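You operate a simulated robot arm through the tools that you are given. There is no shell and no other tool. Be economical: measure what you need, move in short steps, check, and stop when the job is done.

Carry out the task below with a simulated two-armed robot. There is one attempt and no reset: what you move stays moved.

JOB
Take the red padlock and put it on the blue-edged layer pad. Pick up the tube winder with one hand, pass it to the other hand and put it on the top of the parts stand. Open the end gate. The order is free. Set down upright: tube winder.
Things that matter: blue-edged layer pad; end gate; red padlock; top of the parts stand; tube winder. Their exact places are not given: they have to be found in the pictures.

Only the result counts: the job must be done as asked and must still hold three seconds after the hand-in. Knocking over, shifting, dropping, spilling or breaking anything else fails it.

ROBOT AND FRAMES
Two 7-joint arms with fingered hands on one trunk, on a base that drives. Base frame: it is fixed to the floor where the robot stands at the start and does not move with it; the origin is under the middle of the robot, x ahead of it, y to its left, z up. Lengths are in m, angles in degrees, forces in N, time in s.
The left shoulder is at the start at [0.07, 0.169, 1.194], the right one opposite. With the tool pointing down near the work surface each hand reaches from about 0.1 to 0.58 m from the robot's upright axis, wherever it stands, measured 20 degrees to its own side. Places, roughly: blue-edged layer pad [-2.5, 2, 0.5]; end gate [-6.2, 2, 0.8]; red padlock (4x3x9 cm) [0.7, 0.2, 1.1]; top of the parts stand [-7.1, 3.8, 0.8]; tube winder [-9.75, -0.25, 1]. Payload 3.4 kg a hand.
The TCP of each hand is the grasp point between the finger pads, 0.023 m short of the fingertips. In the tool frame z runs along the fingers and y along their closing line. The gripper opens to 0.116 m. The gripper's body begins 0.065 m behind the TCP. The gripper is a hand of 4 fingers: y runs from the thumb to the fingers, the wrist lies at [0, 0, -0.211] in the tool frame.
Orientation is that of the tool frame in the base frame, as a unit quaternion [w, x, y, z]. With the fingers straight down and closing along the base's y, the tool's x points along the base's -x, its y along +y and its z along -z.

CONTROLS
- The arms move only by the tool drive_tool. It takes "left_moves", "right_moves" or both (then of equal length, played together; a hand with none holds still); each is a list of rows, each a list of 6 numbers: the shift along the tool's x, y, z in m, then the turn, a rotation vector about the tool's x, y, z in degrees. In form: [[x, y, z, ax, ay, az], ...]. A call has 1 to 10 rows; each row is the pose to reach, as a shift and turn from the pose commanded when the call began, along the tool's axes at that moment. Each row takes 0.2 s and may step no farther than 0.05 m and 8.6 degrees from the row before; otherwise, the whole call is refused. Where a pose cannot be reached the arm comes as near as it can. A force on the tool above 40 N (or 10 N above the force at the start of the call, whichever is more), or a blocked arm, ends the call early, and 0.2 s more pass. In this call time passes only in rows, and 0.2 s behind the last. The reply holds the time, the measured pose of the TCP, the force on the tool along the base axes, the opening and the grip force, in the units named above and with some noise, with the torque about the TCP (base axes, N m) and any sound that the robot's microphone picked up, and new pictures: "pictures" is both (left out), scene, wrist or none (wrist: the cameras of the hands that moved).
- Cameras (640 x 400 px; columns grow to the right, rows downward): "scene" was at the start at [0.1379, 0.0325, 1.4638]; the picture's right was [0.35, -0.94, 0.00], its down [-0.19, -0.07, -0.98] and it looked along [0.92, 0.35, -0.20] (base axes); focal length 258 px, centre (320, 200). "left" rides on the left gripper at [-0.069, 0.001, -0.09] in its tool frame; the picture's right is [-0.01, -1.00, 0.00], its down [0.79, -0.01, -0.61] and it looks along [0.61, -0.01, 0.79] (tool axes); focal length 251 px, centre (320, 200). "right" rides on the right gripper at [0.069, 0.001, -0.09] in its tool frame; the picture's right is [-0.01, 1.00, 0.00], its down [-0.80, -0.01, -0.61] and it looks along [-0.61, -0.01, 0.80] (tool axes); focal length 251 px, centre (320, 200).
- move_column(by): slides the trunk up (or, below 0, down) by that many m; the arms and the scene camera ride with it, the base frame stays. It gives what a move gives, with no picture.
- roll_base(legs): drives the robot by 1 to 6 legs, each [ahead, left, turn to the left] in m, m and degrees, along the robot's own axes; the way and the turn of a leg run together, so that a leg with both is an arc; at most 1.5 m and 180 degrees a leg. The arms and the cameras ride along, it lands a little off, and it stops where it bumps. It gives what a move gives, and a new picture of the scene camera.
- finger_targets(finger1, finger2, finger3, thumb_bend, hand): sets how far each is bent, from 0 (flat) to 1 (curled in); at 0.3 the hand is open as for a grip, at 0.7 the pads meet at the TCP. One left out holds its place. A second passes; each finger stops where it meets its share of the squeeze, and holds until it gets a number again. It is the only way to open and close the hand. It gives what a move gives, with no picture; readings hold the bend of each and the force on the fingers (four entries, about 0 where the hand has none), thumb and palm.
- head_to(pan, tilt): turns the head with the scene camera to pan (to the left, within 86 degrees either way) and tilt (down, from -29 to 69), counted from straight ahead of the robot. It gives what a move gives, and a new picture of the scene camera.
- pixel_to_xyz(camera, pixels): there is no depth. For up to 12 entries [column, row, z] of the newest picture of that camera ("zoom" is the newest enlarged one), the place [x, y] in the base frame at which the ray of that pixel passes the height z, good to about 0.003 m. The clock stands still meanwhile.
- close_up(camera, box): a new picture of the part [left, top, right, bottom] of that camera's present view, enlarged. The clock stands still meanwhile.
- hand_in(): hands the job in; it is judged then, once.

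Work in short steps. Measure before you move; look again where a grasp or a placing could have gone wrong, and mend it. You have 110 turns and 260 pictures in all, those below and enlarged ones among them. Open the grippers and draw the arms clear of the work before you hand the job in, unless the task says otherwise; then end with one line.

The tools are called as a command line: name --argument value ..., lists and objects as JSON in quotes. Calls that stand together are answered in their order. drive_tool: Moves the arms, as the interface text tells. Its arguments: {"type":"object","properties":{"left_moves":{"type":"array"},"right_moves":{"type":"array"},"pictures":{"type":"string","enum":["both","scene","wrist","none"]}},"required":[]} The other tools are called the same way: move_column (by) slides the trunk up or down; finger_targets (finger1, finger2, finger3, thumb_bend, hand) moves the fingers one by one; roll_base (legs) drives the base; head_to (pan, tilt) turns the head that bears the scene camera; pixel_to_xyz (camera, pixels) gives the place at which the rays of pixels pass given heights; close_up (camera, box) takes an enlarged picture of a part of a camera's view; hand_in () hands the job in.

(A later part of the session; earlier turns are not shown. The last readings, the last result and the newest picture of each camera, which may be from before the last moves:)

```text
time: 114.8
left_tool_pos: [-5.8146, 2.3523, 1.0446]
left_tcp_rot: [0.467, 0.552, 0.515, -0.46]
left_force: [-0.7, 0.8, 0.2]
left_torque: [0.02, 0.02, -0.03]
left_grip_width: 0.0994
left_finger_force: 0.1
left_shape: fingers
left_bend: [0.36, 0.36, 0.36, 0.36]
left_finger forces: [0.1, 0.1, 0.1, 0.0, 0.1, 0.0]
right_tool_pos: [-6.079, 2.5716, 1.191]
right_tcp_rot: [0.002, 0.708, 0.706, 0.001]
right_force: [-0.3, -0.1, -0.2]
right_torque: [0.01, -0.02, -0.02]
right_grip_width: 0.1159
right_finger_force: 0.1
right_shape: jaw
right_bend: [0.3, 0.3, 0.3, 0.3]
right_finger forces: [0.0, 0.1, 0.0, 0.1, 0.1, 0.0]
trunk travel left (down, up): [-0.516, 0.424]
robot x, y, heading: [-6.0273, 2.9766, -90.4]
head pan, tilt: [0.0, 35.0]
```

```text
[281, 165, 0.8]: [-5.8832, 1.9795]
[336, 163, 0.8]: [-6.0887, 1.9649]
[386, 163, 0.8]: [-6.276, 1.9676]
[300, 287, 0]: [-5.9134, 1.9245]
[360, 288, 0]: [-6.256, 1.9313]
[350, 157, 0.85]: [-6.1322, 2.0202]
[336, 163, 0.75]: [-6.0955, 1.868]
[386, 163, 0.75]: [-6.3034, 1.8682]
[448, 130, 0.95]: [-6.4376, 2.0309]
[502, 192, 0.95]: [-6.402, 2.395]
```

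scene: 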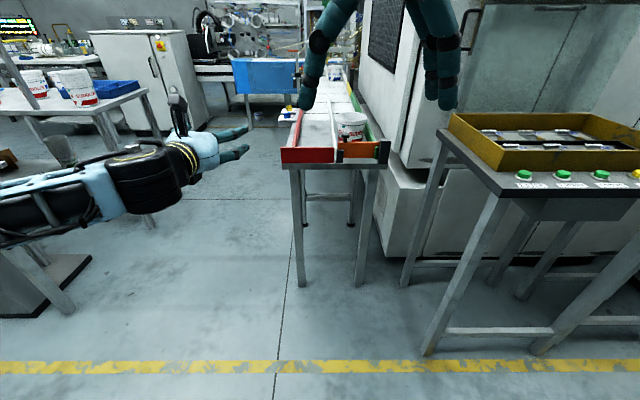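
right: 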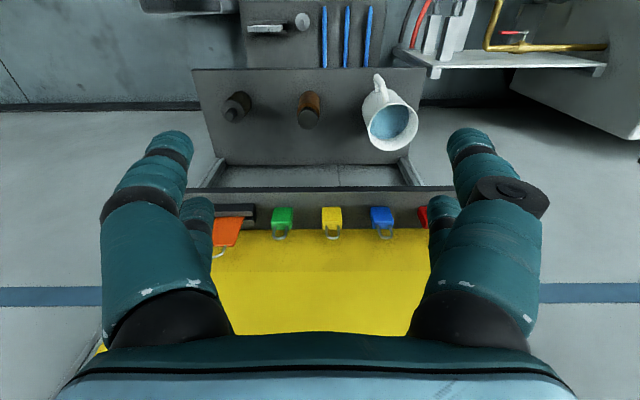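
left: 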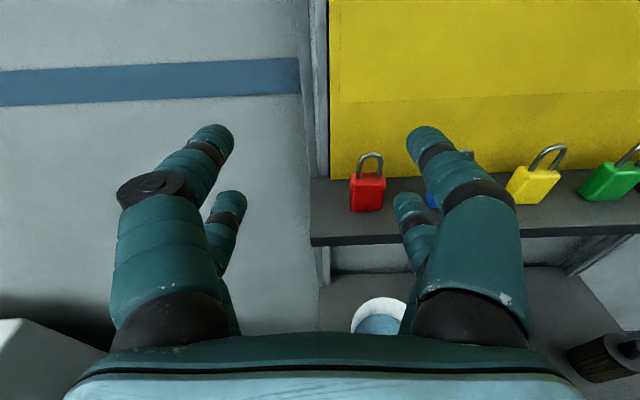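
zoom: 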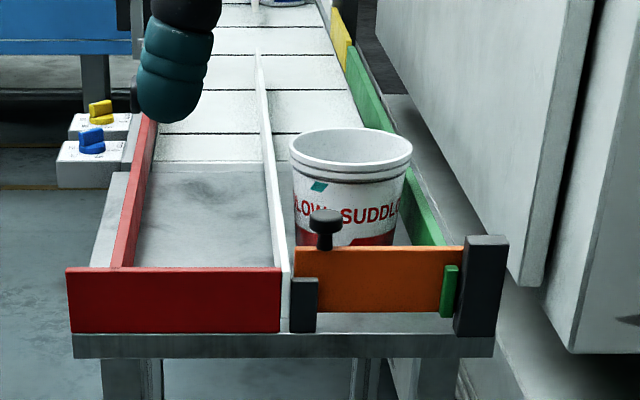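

I take a sharper enlargement of the gate itself.

close_up --camera "scene" --box '[328, 120, 400, 170]'

head_to --pan 10 --tilt 25

```text
8.00 times, centred on (364, 145) of scene
```

zoom: 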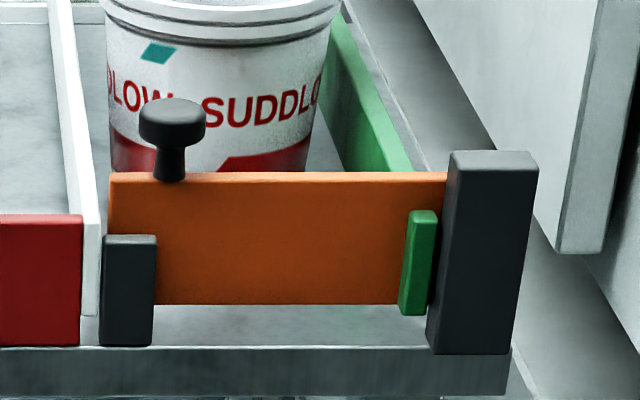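

```text
time: 115.5
left_tool_pos: [-5.8153, 2.3518, 1.0444]
left_tcp_rot: [0.467, 0.552, 0.515, -0.46]
left_force: [0.4, 0.0, -0.4]
left_torque: [0.05, 0.03, 0.0]
left_grip_width: 0.0994
left_finger_force: 0.1
left_shape: fingers
left_bend: [0.36, 0.36, 0.36, 0.36]
left_finger forces: [0.0, 0.1, 0.0, 0.0, 0.0, 0.0]
right_tool_pos: [-6.0792, 2.5718, 1.1913]
right_tcp_rot: [0.001, 0.709, 0.705, 0.001]
right_force: [0.9, 0.3, -0.6]
right_torque: [0.02, 0.02, 0.03]
right_grip_width: 0.116
right_finger_force: 0.0
right_shape: jaw
right_bend: [0.3, 0.3, 0.3, 0.3]
right_finger forces: [0.0, 0.0, 0.1, 0.0, 0.0, 0.0]
trunk travel left (down, up): [-0.516, 0.424]
robot x, y, heading: [-6.0267, 2.9784, -90.2]
head pan, tilt: [10.0, 25.0]
```

scene: 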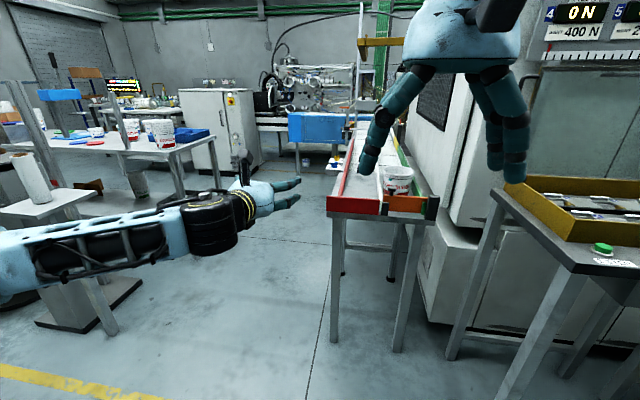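

I need to see the gate from above. I drive ahead 0.35 and look down at it.

roll_base --legs '[[0.38, 0, 0]]'

head_to --pan -15 --tilt 50

close_up --camera "right" --box '[0, 0, 640, 400]'

```text
time: 118.0
left_tool_pos: [-5.8161, 1.9711, 1.0436]
left_tcp_rot: [0.468, 0.552, 0.515, -0.46]
left_force: [0.0, -0.4, 0.3]
left_torque: [0.02, 0.01, 0.02]
left_grip_width: 0.0992
left_finger_force: 0.0
left_shape: fingers
left_bend: [0.36, 0.36, 0.36, 0.36]
left_finger forces: [0.0, 0.0, 0.0, 0.1, 0.0, 0.1]
right_tool_pos: [-6.081, 2.1893, 1.1908]
right_tcp_rot: [0.001, 0.708, 0.706, 0.0]
right_force: [-0.1, -0.1, -0.1]
right_torque: [0.03, 0.0, -0.02]
right_grip_width: 0.1158
right_finger_force: 0.1
right_shape: jaw
right_bend: [0.3, 0.3, 0.3, 0.3]
right_finger forces: [0.0, 0.0, 0.1, 0.1, 0.0, 0.1]
trunk travel left (down, up): [-0.516, 0.424]
robot x, y, heading: [-6.0225, 2.5979, -90.1]
head pan, tilt: [10.0, 25.0]
```

scene: 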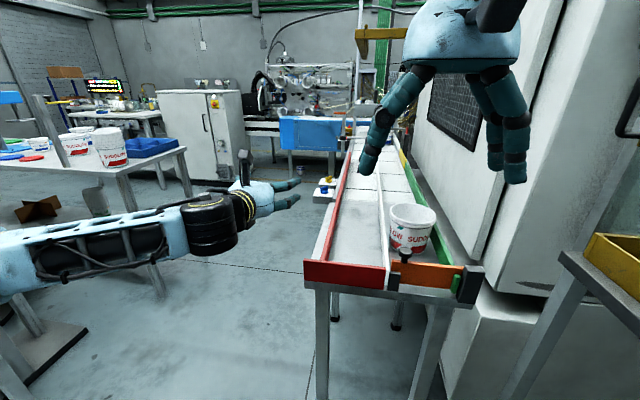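

```text
time: 118.8
left_tool_pos: [-5.8163, 1.9716, 1.0445]
left_tcp_rot: [0.468, 0.552, 0.516, -0.459]
left_force: [-0.3, -0.1, 0.9]
left_torque: [-0.03, 0.02, -0.01]
left_grip_width: 0.0993
left_finger_force: 0.0
left_shape: fingers
left_bend: [0.36, 0.36, 0.36, 0.36]
left_finger forces: [0.0, 0.0, 0.0, 0.1, 0.0, 0.1]
right_tool_pos: [-6.0804, 2.1911, 1.1908]
right_tcp_rot: [0.001, 0.708, 0.706, 0.0]
right_force: [-0.3, 0.1, 0.2]
right_torque: [-0.01, -0.01, 0.02]
right_grip_width: 0.1159
right_finger_force: 0.1
right_shape: jaw
right_bend: [0.3, 0.3, 0.3, 0.3]
right_finger forces: [0.0, 0.0, 0.1, 0.0, 0.1, 0.2]
trunk travel left (down, up): [-0.516, 0.424]
robot x, y, heading: [-6.0264, 2.5954, -90.3]
head pan, tilt: [-15.0, 50.0]
```

scene: 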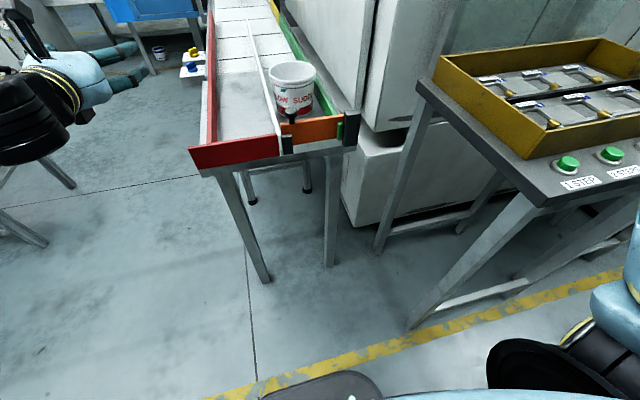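

```text
1.00 times, centred on (320, 200) of right (not enlarged: the box is as wide or as high as the picture)
```

zoom: 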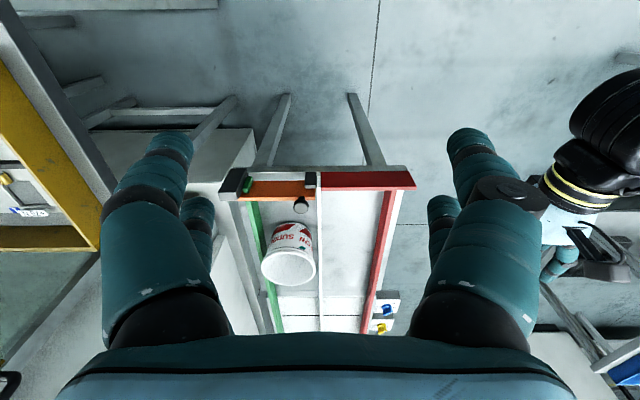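

close_up --camera "right" --box '[208, 150, 336, 230]'

pixel_to_xyz --camera "zoom" --pixels '[[320, 200, 0.8], [100, 150, 0.85]]'

close_up --camera "scene" --box '[260, 80, 372, 150]'

```text
5.00 times, centred on (272, 190) of right
```

zoom: 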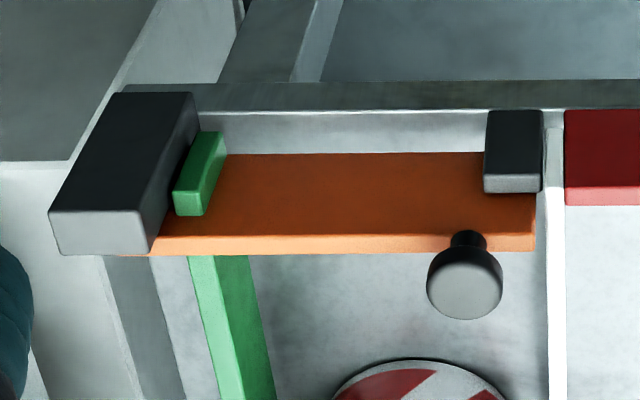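

```text
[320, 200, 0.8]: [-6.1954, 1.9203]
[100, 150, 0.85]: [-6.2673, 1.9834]
```

```text
5.71 times, centred on (316, 115) of scene
```

zoom: 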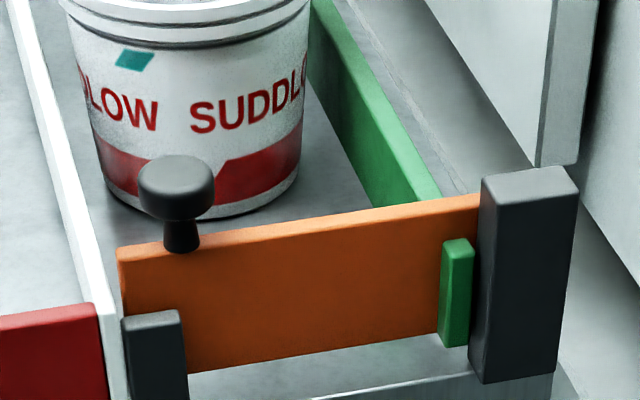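

The orange plate (x≈−6.28..−6.09, y≈1.95) sits behind a short post and green strip, joined to a tall post, with a black knob on top. I triangulate knob cap top: right camera (301,208) and scene (291,109); also tub rim.

close_up --camera "right" --box '[0, 0, 640, 400]'

pixel_to_xyz --camera "zoom" --pixels '[[301, 208, 0.85], [301, 208, 0.88], [301, 208, 0.91], [301, 208, 0.94], [287, 285, 0.88], [287, 285, 0.91], [287, 285, 0.95], [302, 190, 0.85]]'

pixel_to_xyz --camera "scene" --pixels '[[291, 109, 0.85], [291, 109, 0.88], [291, 109, 0.91], [291, 109, 0.94], [293, 78, 0.88], [293, 78, 0.91], [293, 78, 0.95], [282, 142, 0.8]]'

```text
1.00 times, centred on (320, 200) of right (not enlarged: the box is as wide or as high as the picture)
```

zoom: 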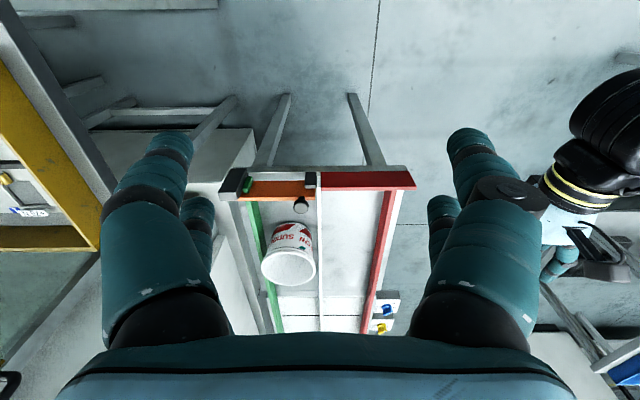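

```text
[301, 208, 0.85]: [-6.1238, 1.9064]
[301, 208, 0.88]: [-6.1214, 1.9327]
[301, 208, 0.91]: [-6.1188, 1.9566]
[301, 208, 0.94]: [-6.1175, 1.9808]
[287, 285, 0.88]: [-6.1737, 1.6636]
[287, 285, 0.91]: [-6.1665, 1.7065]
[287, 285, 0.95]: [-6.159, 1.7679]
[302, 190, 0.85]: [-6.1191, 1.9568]
```

```text
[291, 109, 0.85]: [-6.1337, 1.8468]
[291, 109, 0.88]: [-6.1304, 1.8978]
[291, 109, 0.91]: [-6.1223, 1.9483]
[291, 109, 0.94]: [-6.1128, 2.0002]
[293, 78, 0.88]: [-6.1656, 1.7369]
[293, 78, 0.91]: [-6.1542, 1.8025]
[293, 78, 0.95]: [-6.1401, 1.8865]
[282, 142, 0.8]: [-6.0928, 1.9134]
```

Knob cap top is at about (−6.118, 1.963, 0.92). I drive 0.1 closer and bring the right hand above it.

roll_base --legs '[[0.1, 0, 0]]'

drive_tool --right_moves '[[-0.045, -0.013, 0.03, 0, 0, 0], [-0.085, -0.025, 0.07, 0, 0, 0], [-0.127, -0.037, 0.11, 0, 0, 0], [-0.127, -0.037, 0.15, 0, 0, 0], [-0.127, -0.037, 0.19, 0, 0, 0]]'

```text
time: 120.0
left_tool_pos: [-5.8163, 1.8721, 1.0444]
left_tcp_rot: [0.468, 0.551, 0.515, -0.46]
left_force: [-0.2, 0.9, -0.7]
left_torque: [0.0, -0.02, 0.0]
left_grip_width: 0.0991
left_finger_force: 0.1
left_shape: fingers
left_bend: [0.36, 0.36, 0.36, 0.36]
left_finger forces: [0.0, 0.0, 0.0, 0.1, 0.0, 0.0]
right_tool_pos: [-6.0807, 2.0915, 1.1919]
right_tcp_rot: [0.001, 0.708, 0.706, 0.0]
right_force: [0.5, 0.7, -0.7]
right_torque: [0.01, -0.01, -0.02]
right_grip_width: 0.1158
right_finger_force: 0.1
right_shape: jaw
right_bend: [0.3, 0.3, 0.3, 0.3]
right_finger forces: [0.1, 0.0, 0.0, 0.1, 0.0, 0.0]
trunk travel left (down, up): [-0.516, 0.424]
robot x, y, heading: [-6.024, 2.4962, -89.9]
head pan, tilt: [-15.0, 50.0]
```

scene: 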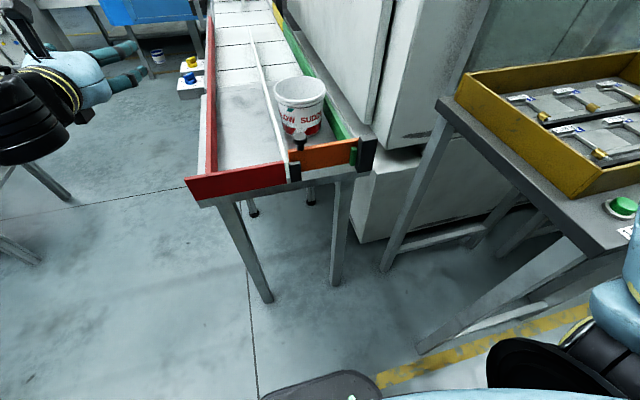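

```text
refused: row 1 steps farther than a row can; nothing moved
```

Row 1 was slightly too long; I use smaller steps, down to TCP z≈1.0.

drive_tool --right_moves '[[-0.03, -0.01, 0.02, 0, 0, 0], [-0.06, -0.02, 0.05, 0, 0, 0], [-0.09, -0.03, 0.08, 0, 0, 0], [-0.12, -0.037, 0.11, 0, 0, 0], [-0.127, -0.037, 0.15, 0, 0, 0], [-0.127, -0.037, 0.19, 0, 0, 0]]'

close_up --camera "right" --box '[208, 120, 432, 260]'

```text
time: 121.4
left_tool_pos: [-5.8165, 1.8714, 1.0438]
left_tcp_rot: [0.467, 0.552, 0.515, -0.46]
left_force: [0.2, -0.5, -0.1]
left_torque: [0.0, 0.02, -0.03]
left_grip_width: 0.0993
left_finger_force: 0.1
left_shape: fingers
left_bend: [0.36, 0.36, 0.36, 0.36]
left_finger forces: [0.1, 0.0, 0.1, 0.1, 0.0, 0.0]
right_tool_pos: [-6.1193, 1.9635, 1.0014]
right_tcp_rot: [0.001, 0.709, 0.705, 0.001]
right_force: [-0.1, -0.9, 0.1]
right_torque: [-0.03, -0.03, -0.01]
right_grip_width: 0.1158
right_finger_force: 0.0
right_shape: jaw
right_bend: [0.3, 0.3, 0.3, 0.3]
right_finger forces: [0.1, 0.1, 0.0, 0.0, 0.1, 0.0]
trunk travel left (down, up): [-0.516, 0.424]
robot x, y, heading: [-6.0257, 2.4982, -90.1]
head pan, tilt: [-15.0, 50.0]
```

scene: 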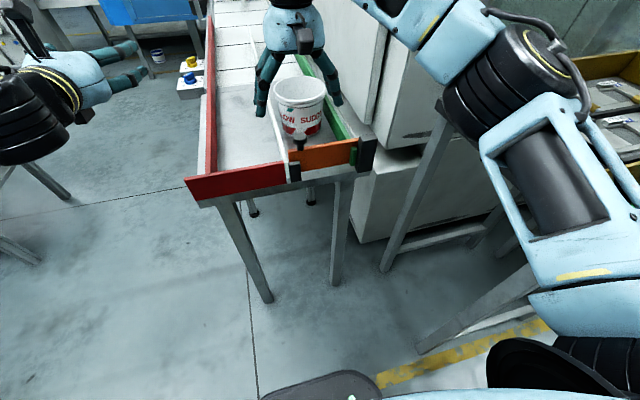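
right: 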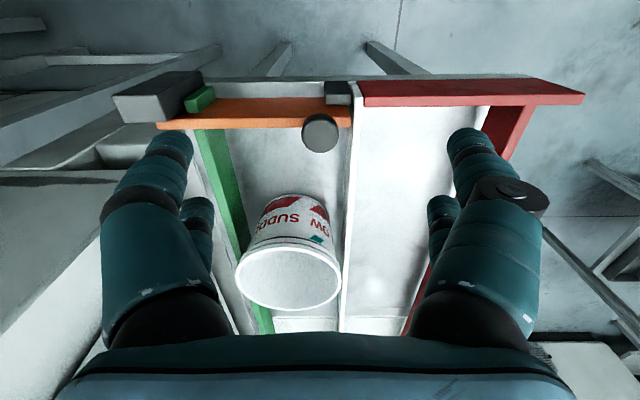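

```text
2.86 times, centred on (320, 190) of right
```

zoom: 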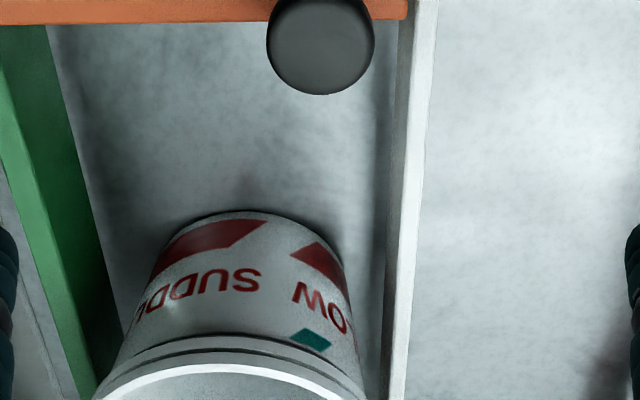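

The knob cap (320,133) is exactly on the tool axis. I descend 0.088 and close on it.

drive_tool --right_moves '[[0, 0, 0.045, 0, 0, 0], [0, 0, 0.085, 0, 0, 0]]' --pictures "wrist"

finger_targets --hand "right" --finger1 0.7 --finger2 0.7 --finger3 0.7 --thumb_bend 0.7

close_up --camera "right" --box '[0, 0, 640, 400]'

```text
time: 122.0
left_tool_pos: [-5.8149, 1.8717, 1.0439]
left_tcp_rot: [0.467, 0.552, 0.515, -0.46]
left_force: [0.5, 0.0, 0.0]
left_torque: [-0.01, -0.02, -0.02]
left_grip_width: 0.0992
left_finger_force: 0.1
left_shape: fingers
left_bend: [0.36, 0.36, 0.36, 0.36]
left_finger forces: [0.0, 0.1, 0.0, 0.0, 0.0, 0.0]
right_tool_pos: [-6.1197, 1.9637, 0.9164]
right_tcp_rot: [0.001, 0.708, 0.706, 0.001]
right_force: [-0.7, 0.9, 0.3]
right_torque: [0.0, 0.01, 0.0]
right_grip_width: 0.1159
right_finger_force: 0.0
right_shape: jaw
right_bend: [0.3, 0.3, 0.3, 0.3]
right_finger forces: [0.0, 0.0, 0.0, 0.0, 0.0, 0.0]
trunk travel left (down, up): [-0.516, 0.424]
robot x, y, heading: [-6.0303, 2.496, -90.1]
head pan, tilt: [-15.0, 50.0]
```

right: 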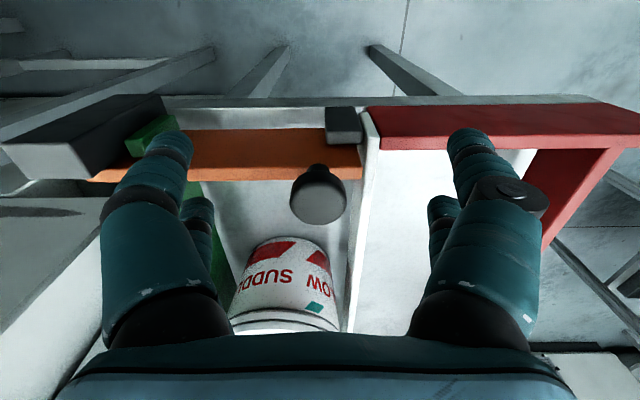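

```text
time: 123.0
left_tool_pos: [-5.8165, 1.8718, 1.0447]
left_tcp_rot: [0.468, 0.552, 0.515, -0.46]
left_force: [-0.4, 0.0, -0.4]
left_torque: [-0.06, 0.0, -0.02]
left_grip_width: 0.0996
left_finger_force: 0.1
left_shape: fingers
left_bend: [0.36, 0.36, 0.36, 0.36]
left_finger forces: [0.0, 0.0, 0.1, 0.1, 0.0, 0.1]
right_tool_pos: [-6.119, 1.9634, 0.9172]
right_tcp_rot: [0.001, 0.708, 0.706, 0.001]
right_force: [-1.5, -1.0, -2.0]
right_torque: [0.0, 0.01, 0.0]
right_grip_width: 0.0017
right_finger_force: 4.8
right_shape: fingers
right_bend: [0.7, 0.63, 0.62, 0.7]
right_finger forces: [0.0, 4.3, 5.4, 0.0, 0.0, 0.0]
trunk travel left (down, up): [-0.516, 0.424]
robot x, y, heading: [-6.0272, 2.4962, -90.1]
head pan, tilt: [-15.0, 50.0]
```

```text
1.00 times, centred on (320, 200) of right (not enlarged: the box is as wide or as high as the picture)
```

zoom: 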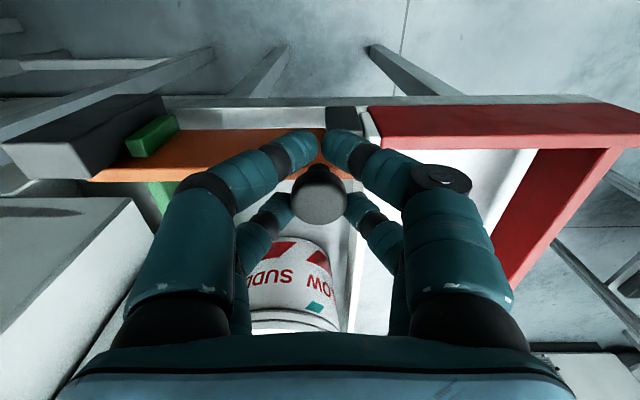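

The knob is held by two fingers and caged. I probe a 2 cm lift.

drive_tool --right_moves '[[0, 0, -0.01, 0, 0, 0], [0, 0, -0.02, 0, 0, 0]]' --pictures "wrist"

```text
time: 123.6
left_tool_pos: [-5.8175, 1.8708, 1.0444]
left_tcp_rot: [0.467, 0.553, 0.514, -0.46]
left_force: [-0.3, 0.3, -0.6]
left_torque: [0.03, 0.01, 0.0]
left_grip_width: 0.0993
left_finger_force: 0.0
left_shape: fingers
left_bend: [0.36, 0.36, 0.36, 0.36]
left_finger forces: [0.0, 0.0, 0.0, 0.0, 0.0, 0.0]
right_tool_pos: [-6.1205, 1.9625, 0.9355]
right_tcp_rot: [0.001, 0.708, 0.706, 0.001]
right_force: [-5.0, -1.2, -6.4]
right_torque: [0.05, 0.04, -0.1]
right_grip_width: 0.0016
right_finger_force: 4.7
right_shape: fingers
right_bend: [0.7, 0.66, 0.58, 0.7]
right_finger forces: [0.1, 1.9, 7.6, 0.0, 0.1, 0.0]
trunk travel left (down, up): [-0.516, 0.424]
robot x, y, heading: [-6.0307, 2.5001, -90.0]
head pan, tilt: [-15.0, 50.0]
```

right: 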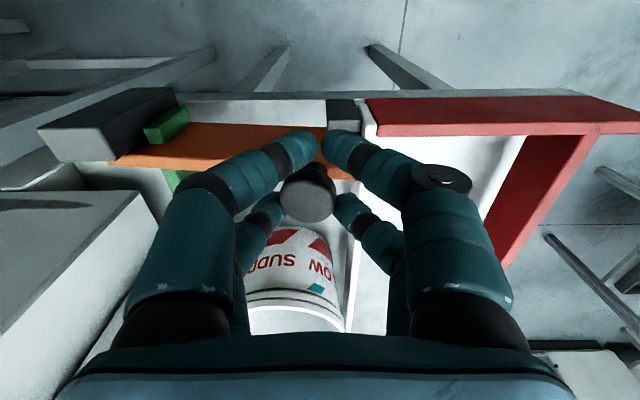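

The gate moves: it swings up about the tall post (knob drawn to −x as it rises). I follow the arc, tilting the hand along.

drive_tool --right_moves '[[0, -0.0273, -0.0135, -7, 0, 0], [0, -0.043, -0.0265, -14, 0, 0], [0, -0.0624, -0.0388, -21, 0, 0]]'

```text
time: 124.4
left_tool_pos: [-5.8142, 1.8729, 1.0453]
left_tcp_rot: [0.467, 0.551, 0.517, -0.459]
left_force: [0.4, -0.4, 0.2]
left_torque: [0.01, -0.03, 0.04]
left_grip_width: 0.0993
left_finger_force: 0.2
left_shape: fingers
left_bend: [0.36, 0.36, 0.36, 0.36]
left_finger forces: [0.1, 0.0, 0.0, 0.1, 0.0, 0.0]
right_tool_pos: [-6.1784, 1.9637, 0.977]
right_tcp_rot: [0.131, 0.696, 0.694, 0.128]
right_force: [11.2, -7.1, 9.2]
right_torque: [-0.2, -0.36, -0.05]
right_grip_width: 0.0016
right_finger_force: 7.5
right_shape: fingers
right_bend: [0.7, 0.55, 0.7, 0.7]
right_finger forces: [0.0, 15.2, 0.1, 0.1, 0.1, 0.0]
trunk travel left (down, up): [-0.516, 0.424]
robot x, y, heading: [-6.0248, 2.4971, -90.2]
head pan, tilt: [-15.0, 50.0]
```

scene: 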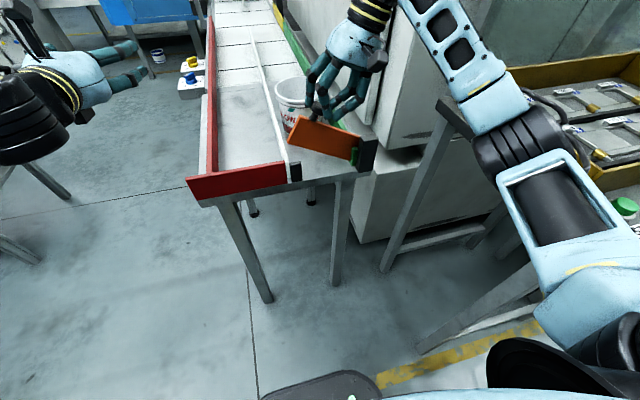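
right: 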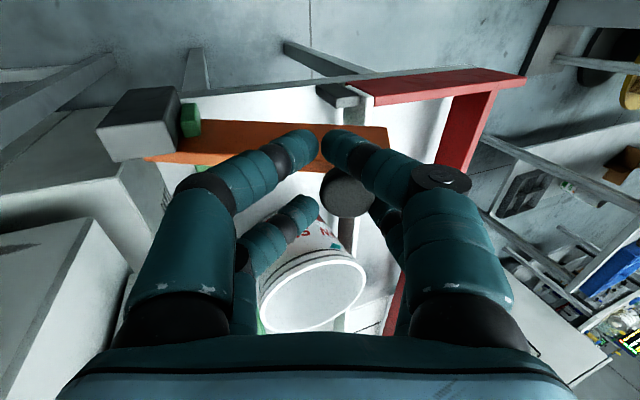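

The gate is about 20° up and I'm pushing slightly west of its arc; pivot is a bit farther. I continue with a corrected arc.

drive_tool --right_moves '[[0, -0.0009, -0.0134, -6, 0, 0], [0, -0.0239, -0.0372, -13, 0, 0], [0, -0.0505, -0.0571, -20, 0, 0]]'

```text
time: 125.2
left_tool_pos: [-5.8168, 1.8729, 1.0447]
left_tcp_rot: [0.467, 0.552, 0.515, -0.46]
left_force: [0.3, -0.4, -0.2]
left_torque: [0.01, -0.01, -0.01]
left_grip_width: 0.0992
left_finger_force: 0.1
left_shape: fingers
left_bend: [0.36, 0.36, 0.36, 0.36]
left_finger forces: [0.0, 0.1, 0.0, 0.1, 0.1, 0.0]
right_tool_pos: [-6.2485, 1.9637, 1.0119]
right_tcp_rot: [0.249, 0.663, 0.661, 0.248]
right_force: [4.6, -5.7, 7.7]
right_torque: [-0.12, -0.29, -0.09]
right_grip_width: 0.0017
right_finger_force: 5.5
right_shape: fingers
right_bend: [0.7, 0.59, 0.7, 0.7]
right_finger forces: [0.1, 10.3, 0.0, 0.0, 0.0, 0.0]
trunk travel left (down, up): [-0.516, 0.424]
robot x, y, heading: [-6.0247, 2.4983, -90.6]
head pan, tilt: [-15.0, 50.0]
```

scene: 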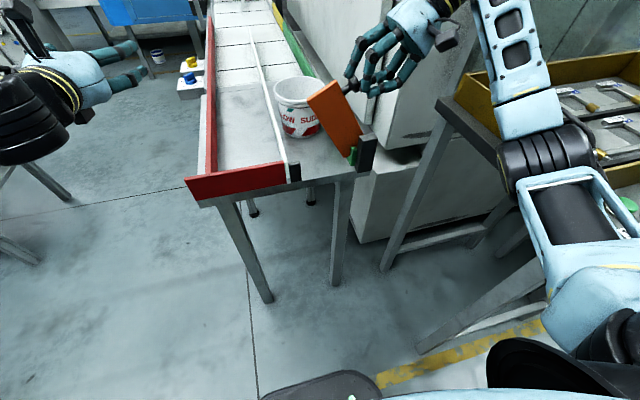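
right: 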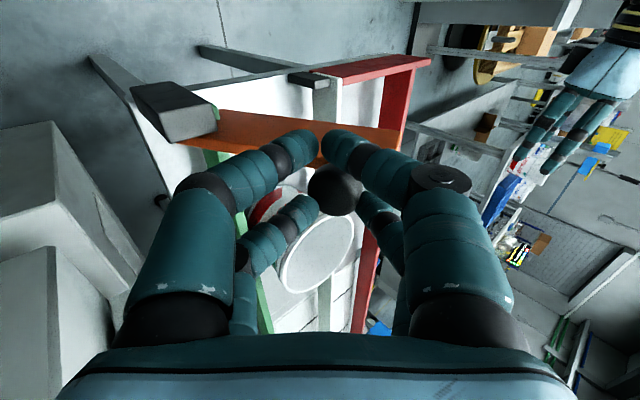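

Gate is near 45°. I continue to 60° and 70° with little extra tilt, watching clearance to the cabinet.

drive_tool --right_moves '[[0, -0.0223, -0.0247, -3, 0, 0], [0, -0.0486, -0.0442, -6, 0, 0]]'

close_up --camera "scene" --box '[260, 0, 500, 180]'

```text
time: 125.8
left_tool_pos: [-5.8204, 1.8723, 1.0461]
left_tcp_rot: [0.468, 0.552, 0.514, -0.46]
left_force: [-0.9, -0.7, 0.4]
left_torque: [-0.01, 0.01, 0.01]
left_grip_width: 0.0992
left_finger_force: 0.1
left_shape: fingers
left_bend: [0.36, 0.36, 0.36, 0.36]
left_finger forces: [0.0, 0.0, 0.0, 0.1, 0.0, 0.0]
right_tool_pos: [-6.318, 1.9658, 1.011]
right_tcp_rot: [0.284, 0.65, 0.646, 0.282]
right_force: [-8.4, -2.4, 7.0]
right_torque: [-0.15, 0.02, -0.21]
right_grip_width: 0.0018
right_finger_force: 7.3
right_shape: fingers
right_bend: [0.7, 0.67, 0.7, 0.7]
right_finger forces: [0.0, 5.1, 9.8, 0.0, 0.0, 0.0]
trunk travel left (down, up): [-0.516, 0.424]
robot x, y, heading: [-6.0291, 2.4952, -90.2]
head pan, tilt: [-15.0, 50.0]
```

scene: 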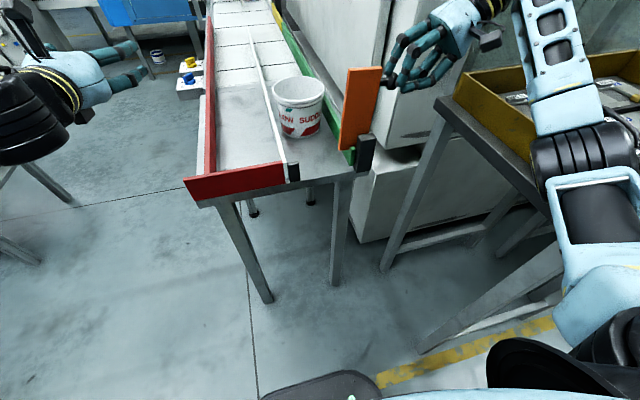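
right: 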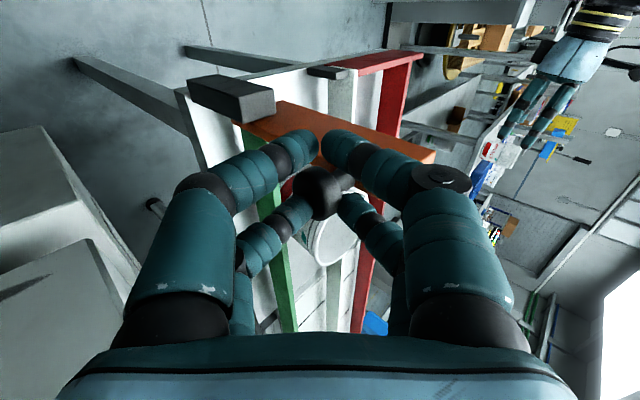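

```text
2.22 times, centred on (380, 90) of scene
```

zoom: 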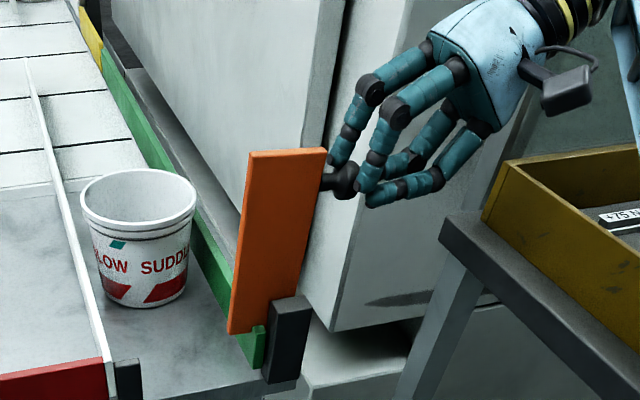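

The gate now looks vertical (its edge parallels the post). I open the right hand and see whether it stays.

finger_targets --hand "right" --finger1 0.3 --finger2 0.3 --finger3 0.3 --thumb_bend 0.3

close_up --camera "scene" --box '[260, 0, 500, 180]'

close_up --camera "right" --box '[0, 0, 640, 400]'

```text
time: 126.8
left_tool_pos: [-5.8159, 1.8723, 1.0438]
left_tcp_rot: [0.468, 0.552, 0.516, -0.459]
left_force: [-0.3, 0.4, 1.0]
left_torque: [-0.01, 0.01, 0.01]
left_grip_width: 0.0991
left_finger_force: 0.0
left_shape: fingers
left_bend: [0.36, 0.36, 0.36, 0.36]
left_finger forces: [0.1, 0.0, 0.0, 0.0, 0.0, 0.0]
right_tool_pos: [-6.3128, 1.9653, 1.0113]
right_tcp_rot: [0.284, 0.649, 0.648, 0.281]
right_force: [0.7, -0.4, -0.1]
right_torque: [0.0, -0.02, 0.03]
right_grip_width: 0.1165
right_finger_force: 0.1
right_shape: fingers
right_bend: [0.3, 0.3, 0.3, 0.3]
right_finger forces: [0.1, 0.0, 0.1, 0.0, 0.0, 0.0]
trunk travel left (down, up): [-0.516, 0.424]
robot x, y, heading: [-6.0247, 2.5002, -90.2]
head pan, tilt: [-15.0, 50.0]
```

```text
2.22 times, centred on (380, 90) of scene
```

zoom: 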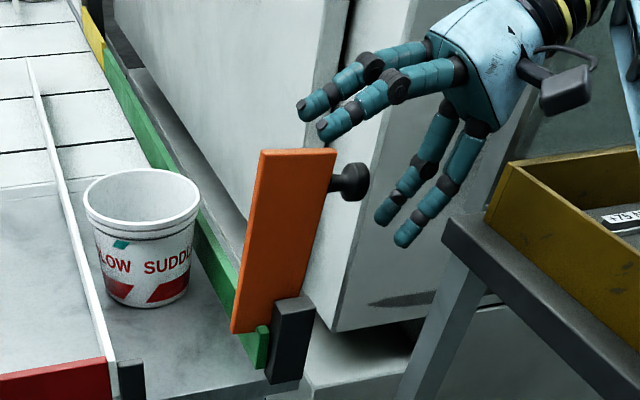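

```text
1.00 times, centred on (320, 200) of right (not enlarged: the box is as wide or as high as the picture)
```

zoom: 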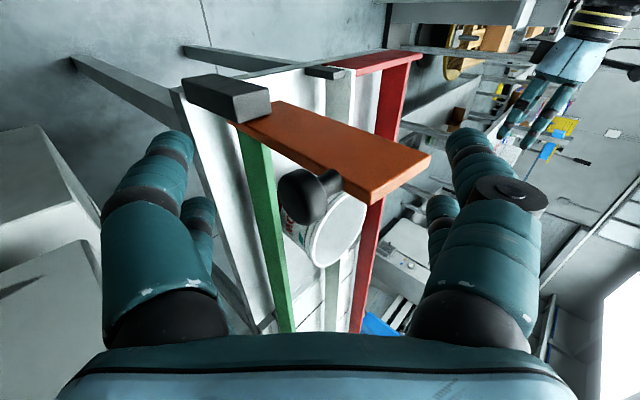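

The gate stays open, just past vertical. I withdraw the right hand along its axis, then north, and un-tilt it.

drive_tool --right_moves '[[0, 0.0, -0.04, 0, 0, 0], [0, 0.02, -0.08, 0, 0, 0], [0.03, 0.05, -0.11, 7, 0, 0], [0.07, 0.07, -0.13, 14, 0, 0], [0.11, 0.09, -0.14, 21, 0, 0], [0.15, 0.11, -0.14, 28, 0, 0], [0.18, 0.14, -0.14, 36, 0, 0], [0.18, 0.17, -0.13, 44, 0, 0]]'

close_up --camera "scene" --box '[260, 0, 500, 180]'

```text
refused: row 3 steps farther than a row can; nothing moved
```

```text
2.22 times, centred on (380, 90) of scene
```

zoom: 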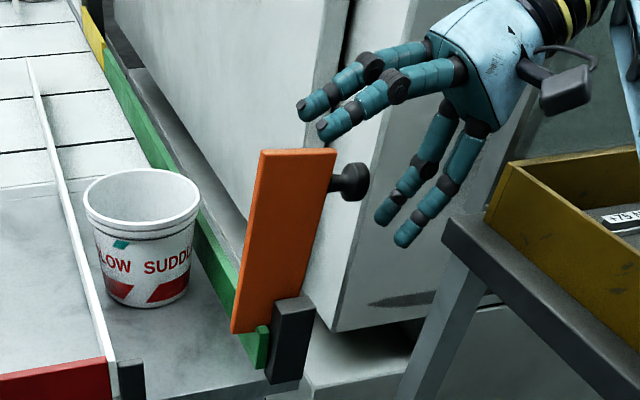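

Same retreat with smaller steps.

drive_tool --right_moves '[[0, 0.0, -0.04, 0, 0, 0], [0, 0.01, -0.08, 0, 0, 0], [0.02, 0.03, -0.11, 6, 0, 0], [0.05, 0.05, -0.13, 13, 0, 0], [0.09, 0.06, -0.14, 20, 0, 0], [0.12, 0.08, -0.14, 27, 0, 0], [0.15, 0.1, -0.14, 34, 0, 0], [0.18, 0.12, -0.14, 42, 0, 0]]'

close_up --camera "scene" --box '[260, 0, 500, 180]'

```text
time: 128.6
left_tool_pos: [-5.8146, 1.8718, 1.0436]
left_tcp_rot: [0.468, 0.551, 0.516, -0.46]
left_force: [0.6, 0.9, 0.3]
left_torque: [-0.04, -0.01, -0.03]
left_grip_width: 0.0992
left_finger_force: 0.1
left_shape: fingers
left_bend: [0.36, 0.36, 0.36, 0.36]
left_finger forces: [0.0, 0.0, 0.0, 0.0, 0.0, 0.0]
right_tool_pos: [-6.3188, 2.1221, 1.1743]
right_tcp_rot: [0.031, 0.708, 0.705, 0.029]
right_force: [0.2, 0.3, 0.3]
right_torque: [0.01, -0.01, 0.01]
right_grip_width: 0.1171
right_finger_force: 0.1
right_shape: fingers
right_bend: [0.3, 0.3, 0.3, 0.3]
right_finger forces: [0.0, 0.0, 0.1, 0.0, 0.0, 0.0]
right hand out of reach, approached as far as the arm can: row 7, 8
trunk travel left (down, up): [-0.516, 0.424]
robot x, y, heading: [-6.0265, 2.5021, -90.3]
head pan, tilt: [-15.0, 50.0]
```

scene: 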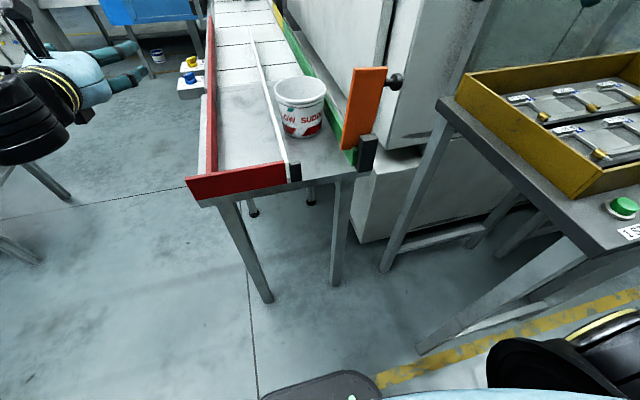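
right: 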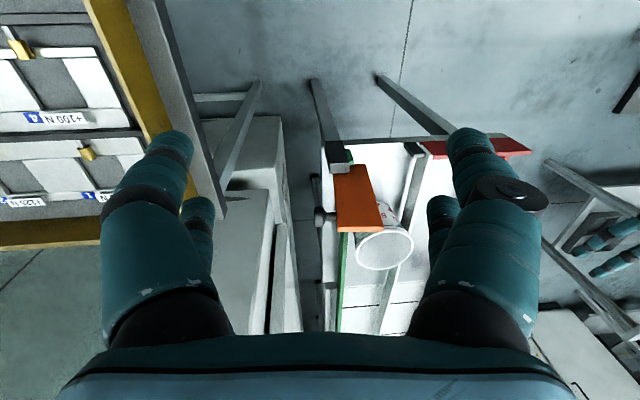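

```text
2.22 times, centred on (380, 90) of scene
```

zoom: 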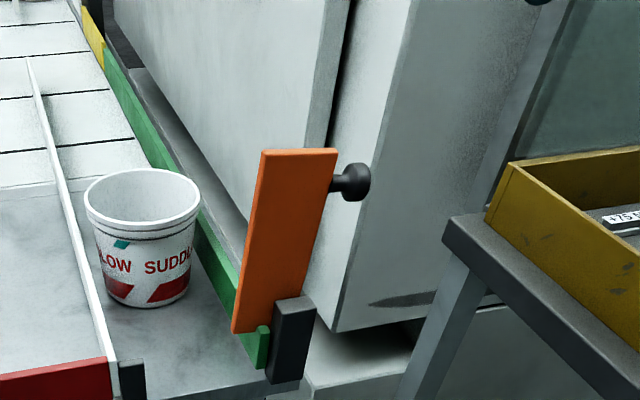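

Gate open and free. I back to the aisle, face west and look along it.

roll_base --legs '[[-0.4, 0, 0], [0, 0, -90]]'

head_to --pan -20 --tilt 20

head_to --pan -60 --tilt 25

```text
time: 134.9
left_tool_pos: [-6.6518, 2.6852, 1.0449]
left_tcp_rot: [0.005, 0.754, -0.026, -0.656]
left_force: [-0.7, 0.1, 0.4]
left_torque: [0.02, -0.01, 0.02]
left_grip_width: 0.0991
left_finger_force: 0.1
left_shape: fingers
left_bend: [0.36, 0.36, 0.36, 0.36]
left_finger forces: [0.0, 0.1, 0.0, 0.0, 0.0, 0.0]
right_tool_pos: [-6.3991, 3.1885, 1.1714]
right_tcp_rot: [0.045, 0.999, -0.003, -0.002]
right_force: [-0.8, 0.0, 0.9]
right_torque: [0.03, 0.0, -0.03]
right_grip_width: 0.1167
right_finger_force: 0.1
right_shape: fingers
right_bend: [0.3, 0.3, 0.3, 0.3]
right_finger forces: [0.1, 0.1, 0.1, 0.0, 0.0, 0.0]
trunk travel left (down, up): [-0.516, 0.424]
robot x, y, heading: [-6.0237, 2.8946, 180.1]
head pan, tilt: [-15.0, 50.0]
```

scene: 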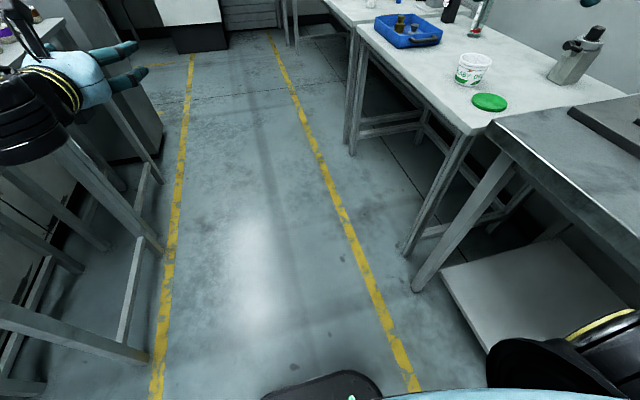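

```text
time: 135.9
left_tool_pos: [-6.6534, 2.6857, 1.045]
left_tcp_rot: [0.004, 0.754, -0.027, -0.656]
left_force: [-0.1, 0.1, -0.4]
left_torque: [0.01, 0.02, 0.02]
left_grip_width: 0.0992
left_finger_force: 0.0
left_shape: fingers
left_bend: [0.36, 0.36, 0.36, 0.36]
left_finger forces: [0.0, 0.0, 0.0, 0.0, 0.1, 0.0]
right_tool_pos: [-6.4002, 3.1885, 1.1735]
right_tcp_rot: [0.045, 0.999, -0.003, -0.002]
right_force: [-0.5, 1.6, 0.2]
right_torque: [-0.02, 0.0, -0.01]
right_grip_width: 0.1168
right_finger_force: 0.0
right_shape: fingers
right_bend: [0.3, 0.3, 0.3, 0.3]
right_finger forces: [0.1, 0.0, 0.1, 0.0, 0.0, 0.1]
trunk travel left (down, up): [-0.516, 0.424]
robot x, y, heading: [-6.0251, 2.897, 179.8]
head pan, tilt: [-20.0, 20.0]
```

scene: 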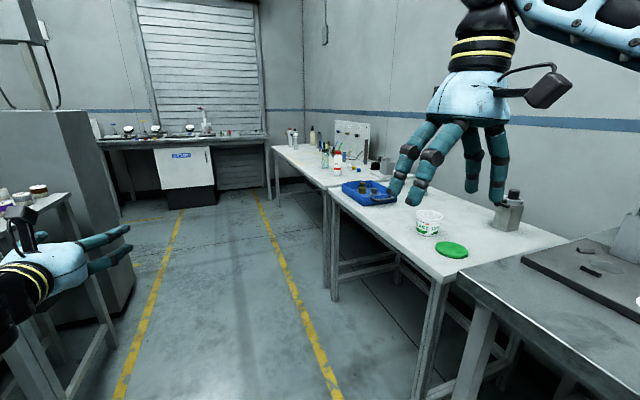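

```text
time: 136.9
left_tool_pos: [-6.6522, 2.6861, 1.0448]
left_tcp_rot: [0.006, 0.754, -0.026, -0.656]
left_force: [-0.3, 0.7, 0.1]
left_torque: [0.01, -0.03, 0.0]
left_grip_width: 0.0992
left_finger_force: 0.1
left_shape: fingers
left_bend: [0.36, 0.36, 0.36, 0.36]
left_finger forces: [0.1, 0.1, 0.1, 0.0, 0.1, 0.0]
right_tool_pos: [-6.4006, 3.1881, 1.1732]
right_tcp_rot: [0.044, 0.999, -0.002, -0.003]
right_force: [0.2, 0.1, -0.4]
right_torque: [-0.04, 0.03, 0.0]
right_grip_width: 0.1169
right_finger_force: 0.0
right_shape: fingers
right_bend: [0.3, 0.3, 0.3, 0.3]
right_finger forces: [0.1, 0.0, 0.0, 0.0, 0.0, 0.0]
trunk travel left (down, up): [-0.516, 0.424]
robot x, y, heading: [-6.0268, 2.8928, 179.9]
head pan, tilt: [-60.0, 25.0]
```

scene: 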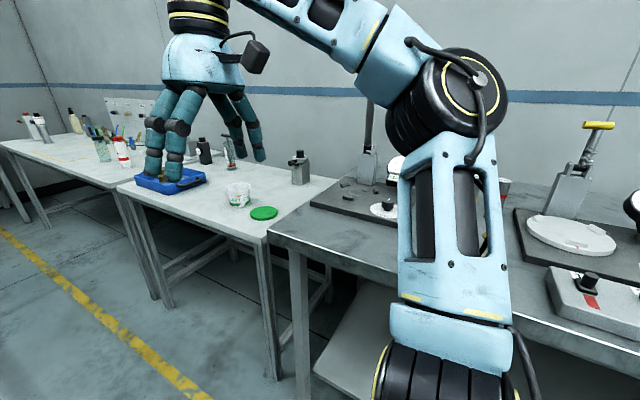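

The stand must be on the white bench. I zoom on bench items near (300,170), (160,185).

close_up --camera "scene" --box '[110, 100, 350, 250]'

pixel_to_xyz --camera "scene" --pixels '[[300, 185, 0.75], [238, 205, 0.75], [170, 190, 0.75], [115, 190, 0.75], [262, 235, 0.75], [228, 165, 0.75], [204, 163, 0.75], [121, 162, 0.75]]'

```text
2.67 times, centred on (230, 175) of scene
```

zoom: 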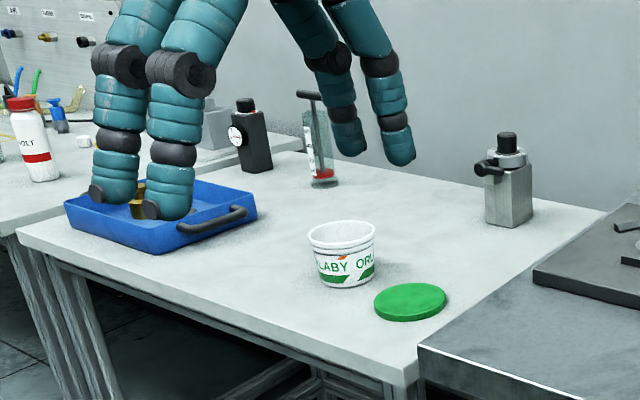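

```text
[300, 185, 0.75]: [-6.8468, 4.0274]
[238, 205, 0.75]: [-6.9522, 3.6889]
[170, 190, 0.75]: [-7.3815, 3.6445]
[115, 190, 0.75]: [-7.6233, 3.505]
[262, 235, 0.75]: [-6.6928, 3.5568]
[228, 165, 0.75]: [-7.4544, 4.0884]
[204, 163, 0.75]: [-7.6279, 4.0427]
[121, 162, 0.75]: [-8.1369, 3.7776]
```

The stand could be the white table itself around (−7.1,3.8); I'll verify later. Now I drive west to search for the tube winder.

roll_base --legs '[[1.3, 0, 0], [0.9, 0, 0]]'

head_to --pan 60 --tilt 10

head_to --pan 20 --tilt 15

```text
time: 147.8
left_tool_pos: [-8.8609, 2.7025, 1.0447]
left_tcp_rot: [0.005, 0.755, -0.026, -0.656]
left_force: [0.0, 0.9, 0.9]
left_torque: [-0.04, -0.02, -0.03]
left_grip_width: 0.0991
left_finger_force: 0.0
left_shape: fingers
left_bend: [0.36, 0.36, 0.36, 0.36]
left_finger forces: [0.0, 0.0, 0.1, 0.0, 0.1, 0.1]
right_tool_pos: [-8.6121, 3.2049, 1.1737]
right_tcp_rot: [0.045, 0.999, -0.002, -0.002]
right_force: [0.2, -0.3, -0.1]
right_torque: [0.02, -0.04, 0.0]
right_grip_width: 0.117
right_finger_force: 0.0
right_shape: fingers
right_bend: [0.3, 0.3, 0.3, 0.3]
right_finger forces: [0.0, 0.1, 0.0, 0.0, 0.0, 0.0]
trunk travel left (down, up): [-0.516, 0.424]
robot x, y, heading: [-8.2362, 2.9149, 180.0]
head pan, tilt: [-60.0, 25.0]
```

scene: 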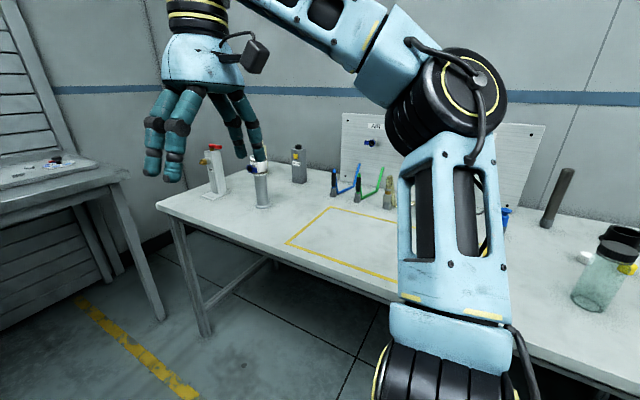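

```text
time: 149.8
left_tool_pos: [-8.8617, 2.701, 1.0447]
left_tcp_rot: [0.005, 0.754, -0.026, -0.656]
left_force: [0.7, -0.5, 0.3]
left_torque: [0.01, 0.01, 0.02]
left_grip_width: 0.099
left_finger_force: 0.1
left_shape: fingers
left_bend: [0.36, 0.36, 0.36, 0.36]
left_finger forces: [0.1, 0.1, 0.0, 0.0, 0.0, 0.0]
right_tool_pos: [-8.611, 3.2059, 1.1723]
right_tcp_rot: [0.045, 0.999, -0.001, -0.002]
right_force: [-0.1, 0.5, 0.3]
right_torque: [-0.01, 0.0, -0.01]
right_grip_width: 0.1168
right_finger_force: 0.0
right_shape: fingers
right_bend: [0.3, 0.3, 0.3, 0.3]
right_finger forces: [0.1, 0.0, 0.1, 0.0, 0.1, 0.0]
trunk travel left (down, up): [-0.516, 0.424]
robot x, y, heading: [-8.2418, 2.9114, 179.8]
head pan, tilt: [60.0, 10.0]
```

scene: 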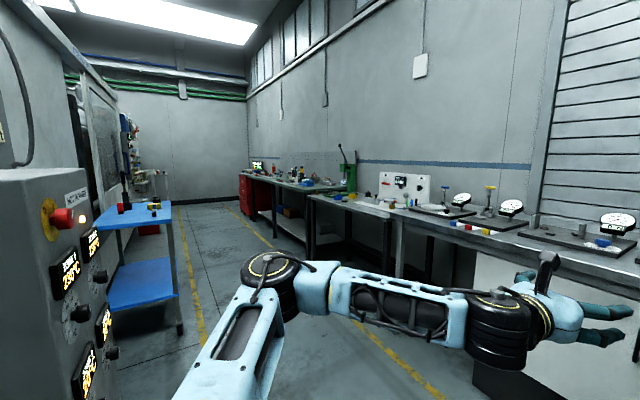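

```text
time: 150.9
left_tool_pos: [-8.8603, 2.7018, 1.0445]
left_tcp_rot: [0.006, 0.755, -0.025, -0.656]
left_force: [-0.1, -0.1, 0.2]
left_torque: [0.01, -0.04, 0.01]
left_grip_width: 0.0992
left_finger_force: 0.1
left_shape: fingers
left_bend: [0.36, 0.36, 0.36, 0.36]
left_finger forces: [0.0, 0.1, 0.0, 0.1, 0.0, 0.0]
right_tool_pos: [-8.6108, 3.2052, 1.1727]
right_tcp_rot: [0.044, 0.999, -0.002, -0.001]
right_force: [0.2, -0.2, 0.1]
right_torque: [-0.01, 0.0, 0.02]
right_grip_width: 0.1168
right_finger_force: 0.0
right_shape: fingers
right_bend: [0.3, 0.3, 0.3, 0.3]
right_finger forces: [0.0, 0.1, 0.1, 0.0, 0.0, 0.0]
trunk travel left (down, up): [-0.516, 0.424]
robot x, y, heading: [-8.2356, 2.9093, 179.7]
head pan, tilt: [20.0, 15.0]
```

scene: 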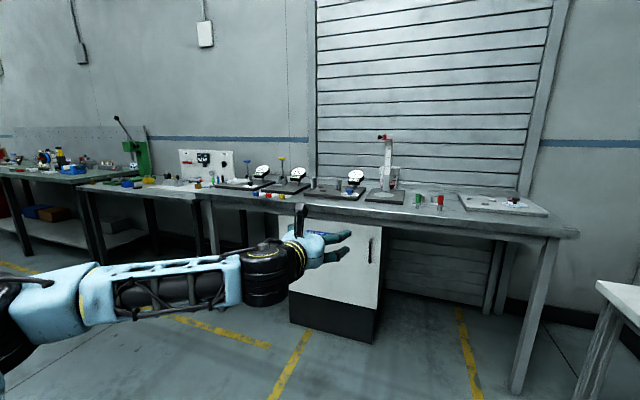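

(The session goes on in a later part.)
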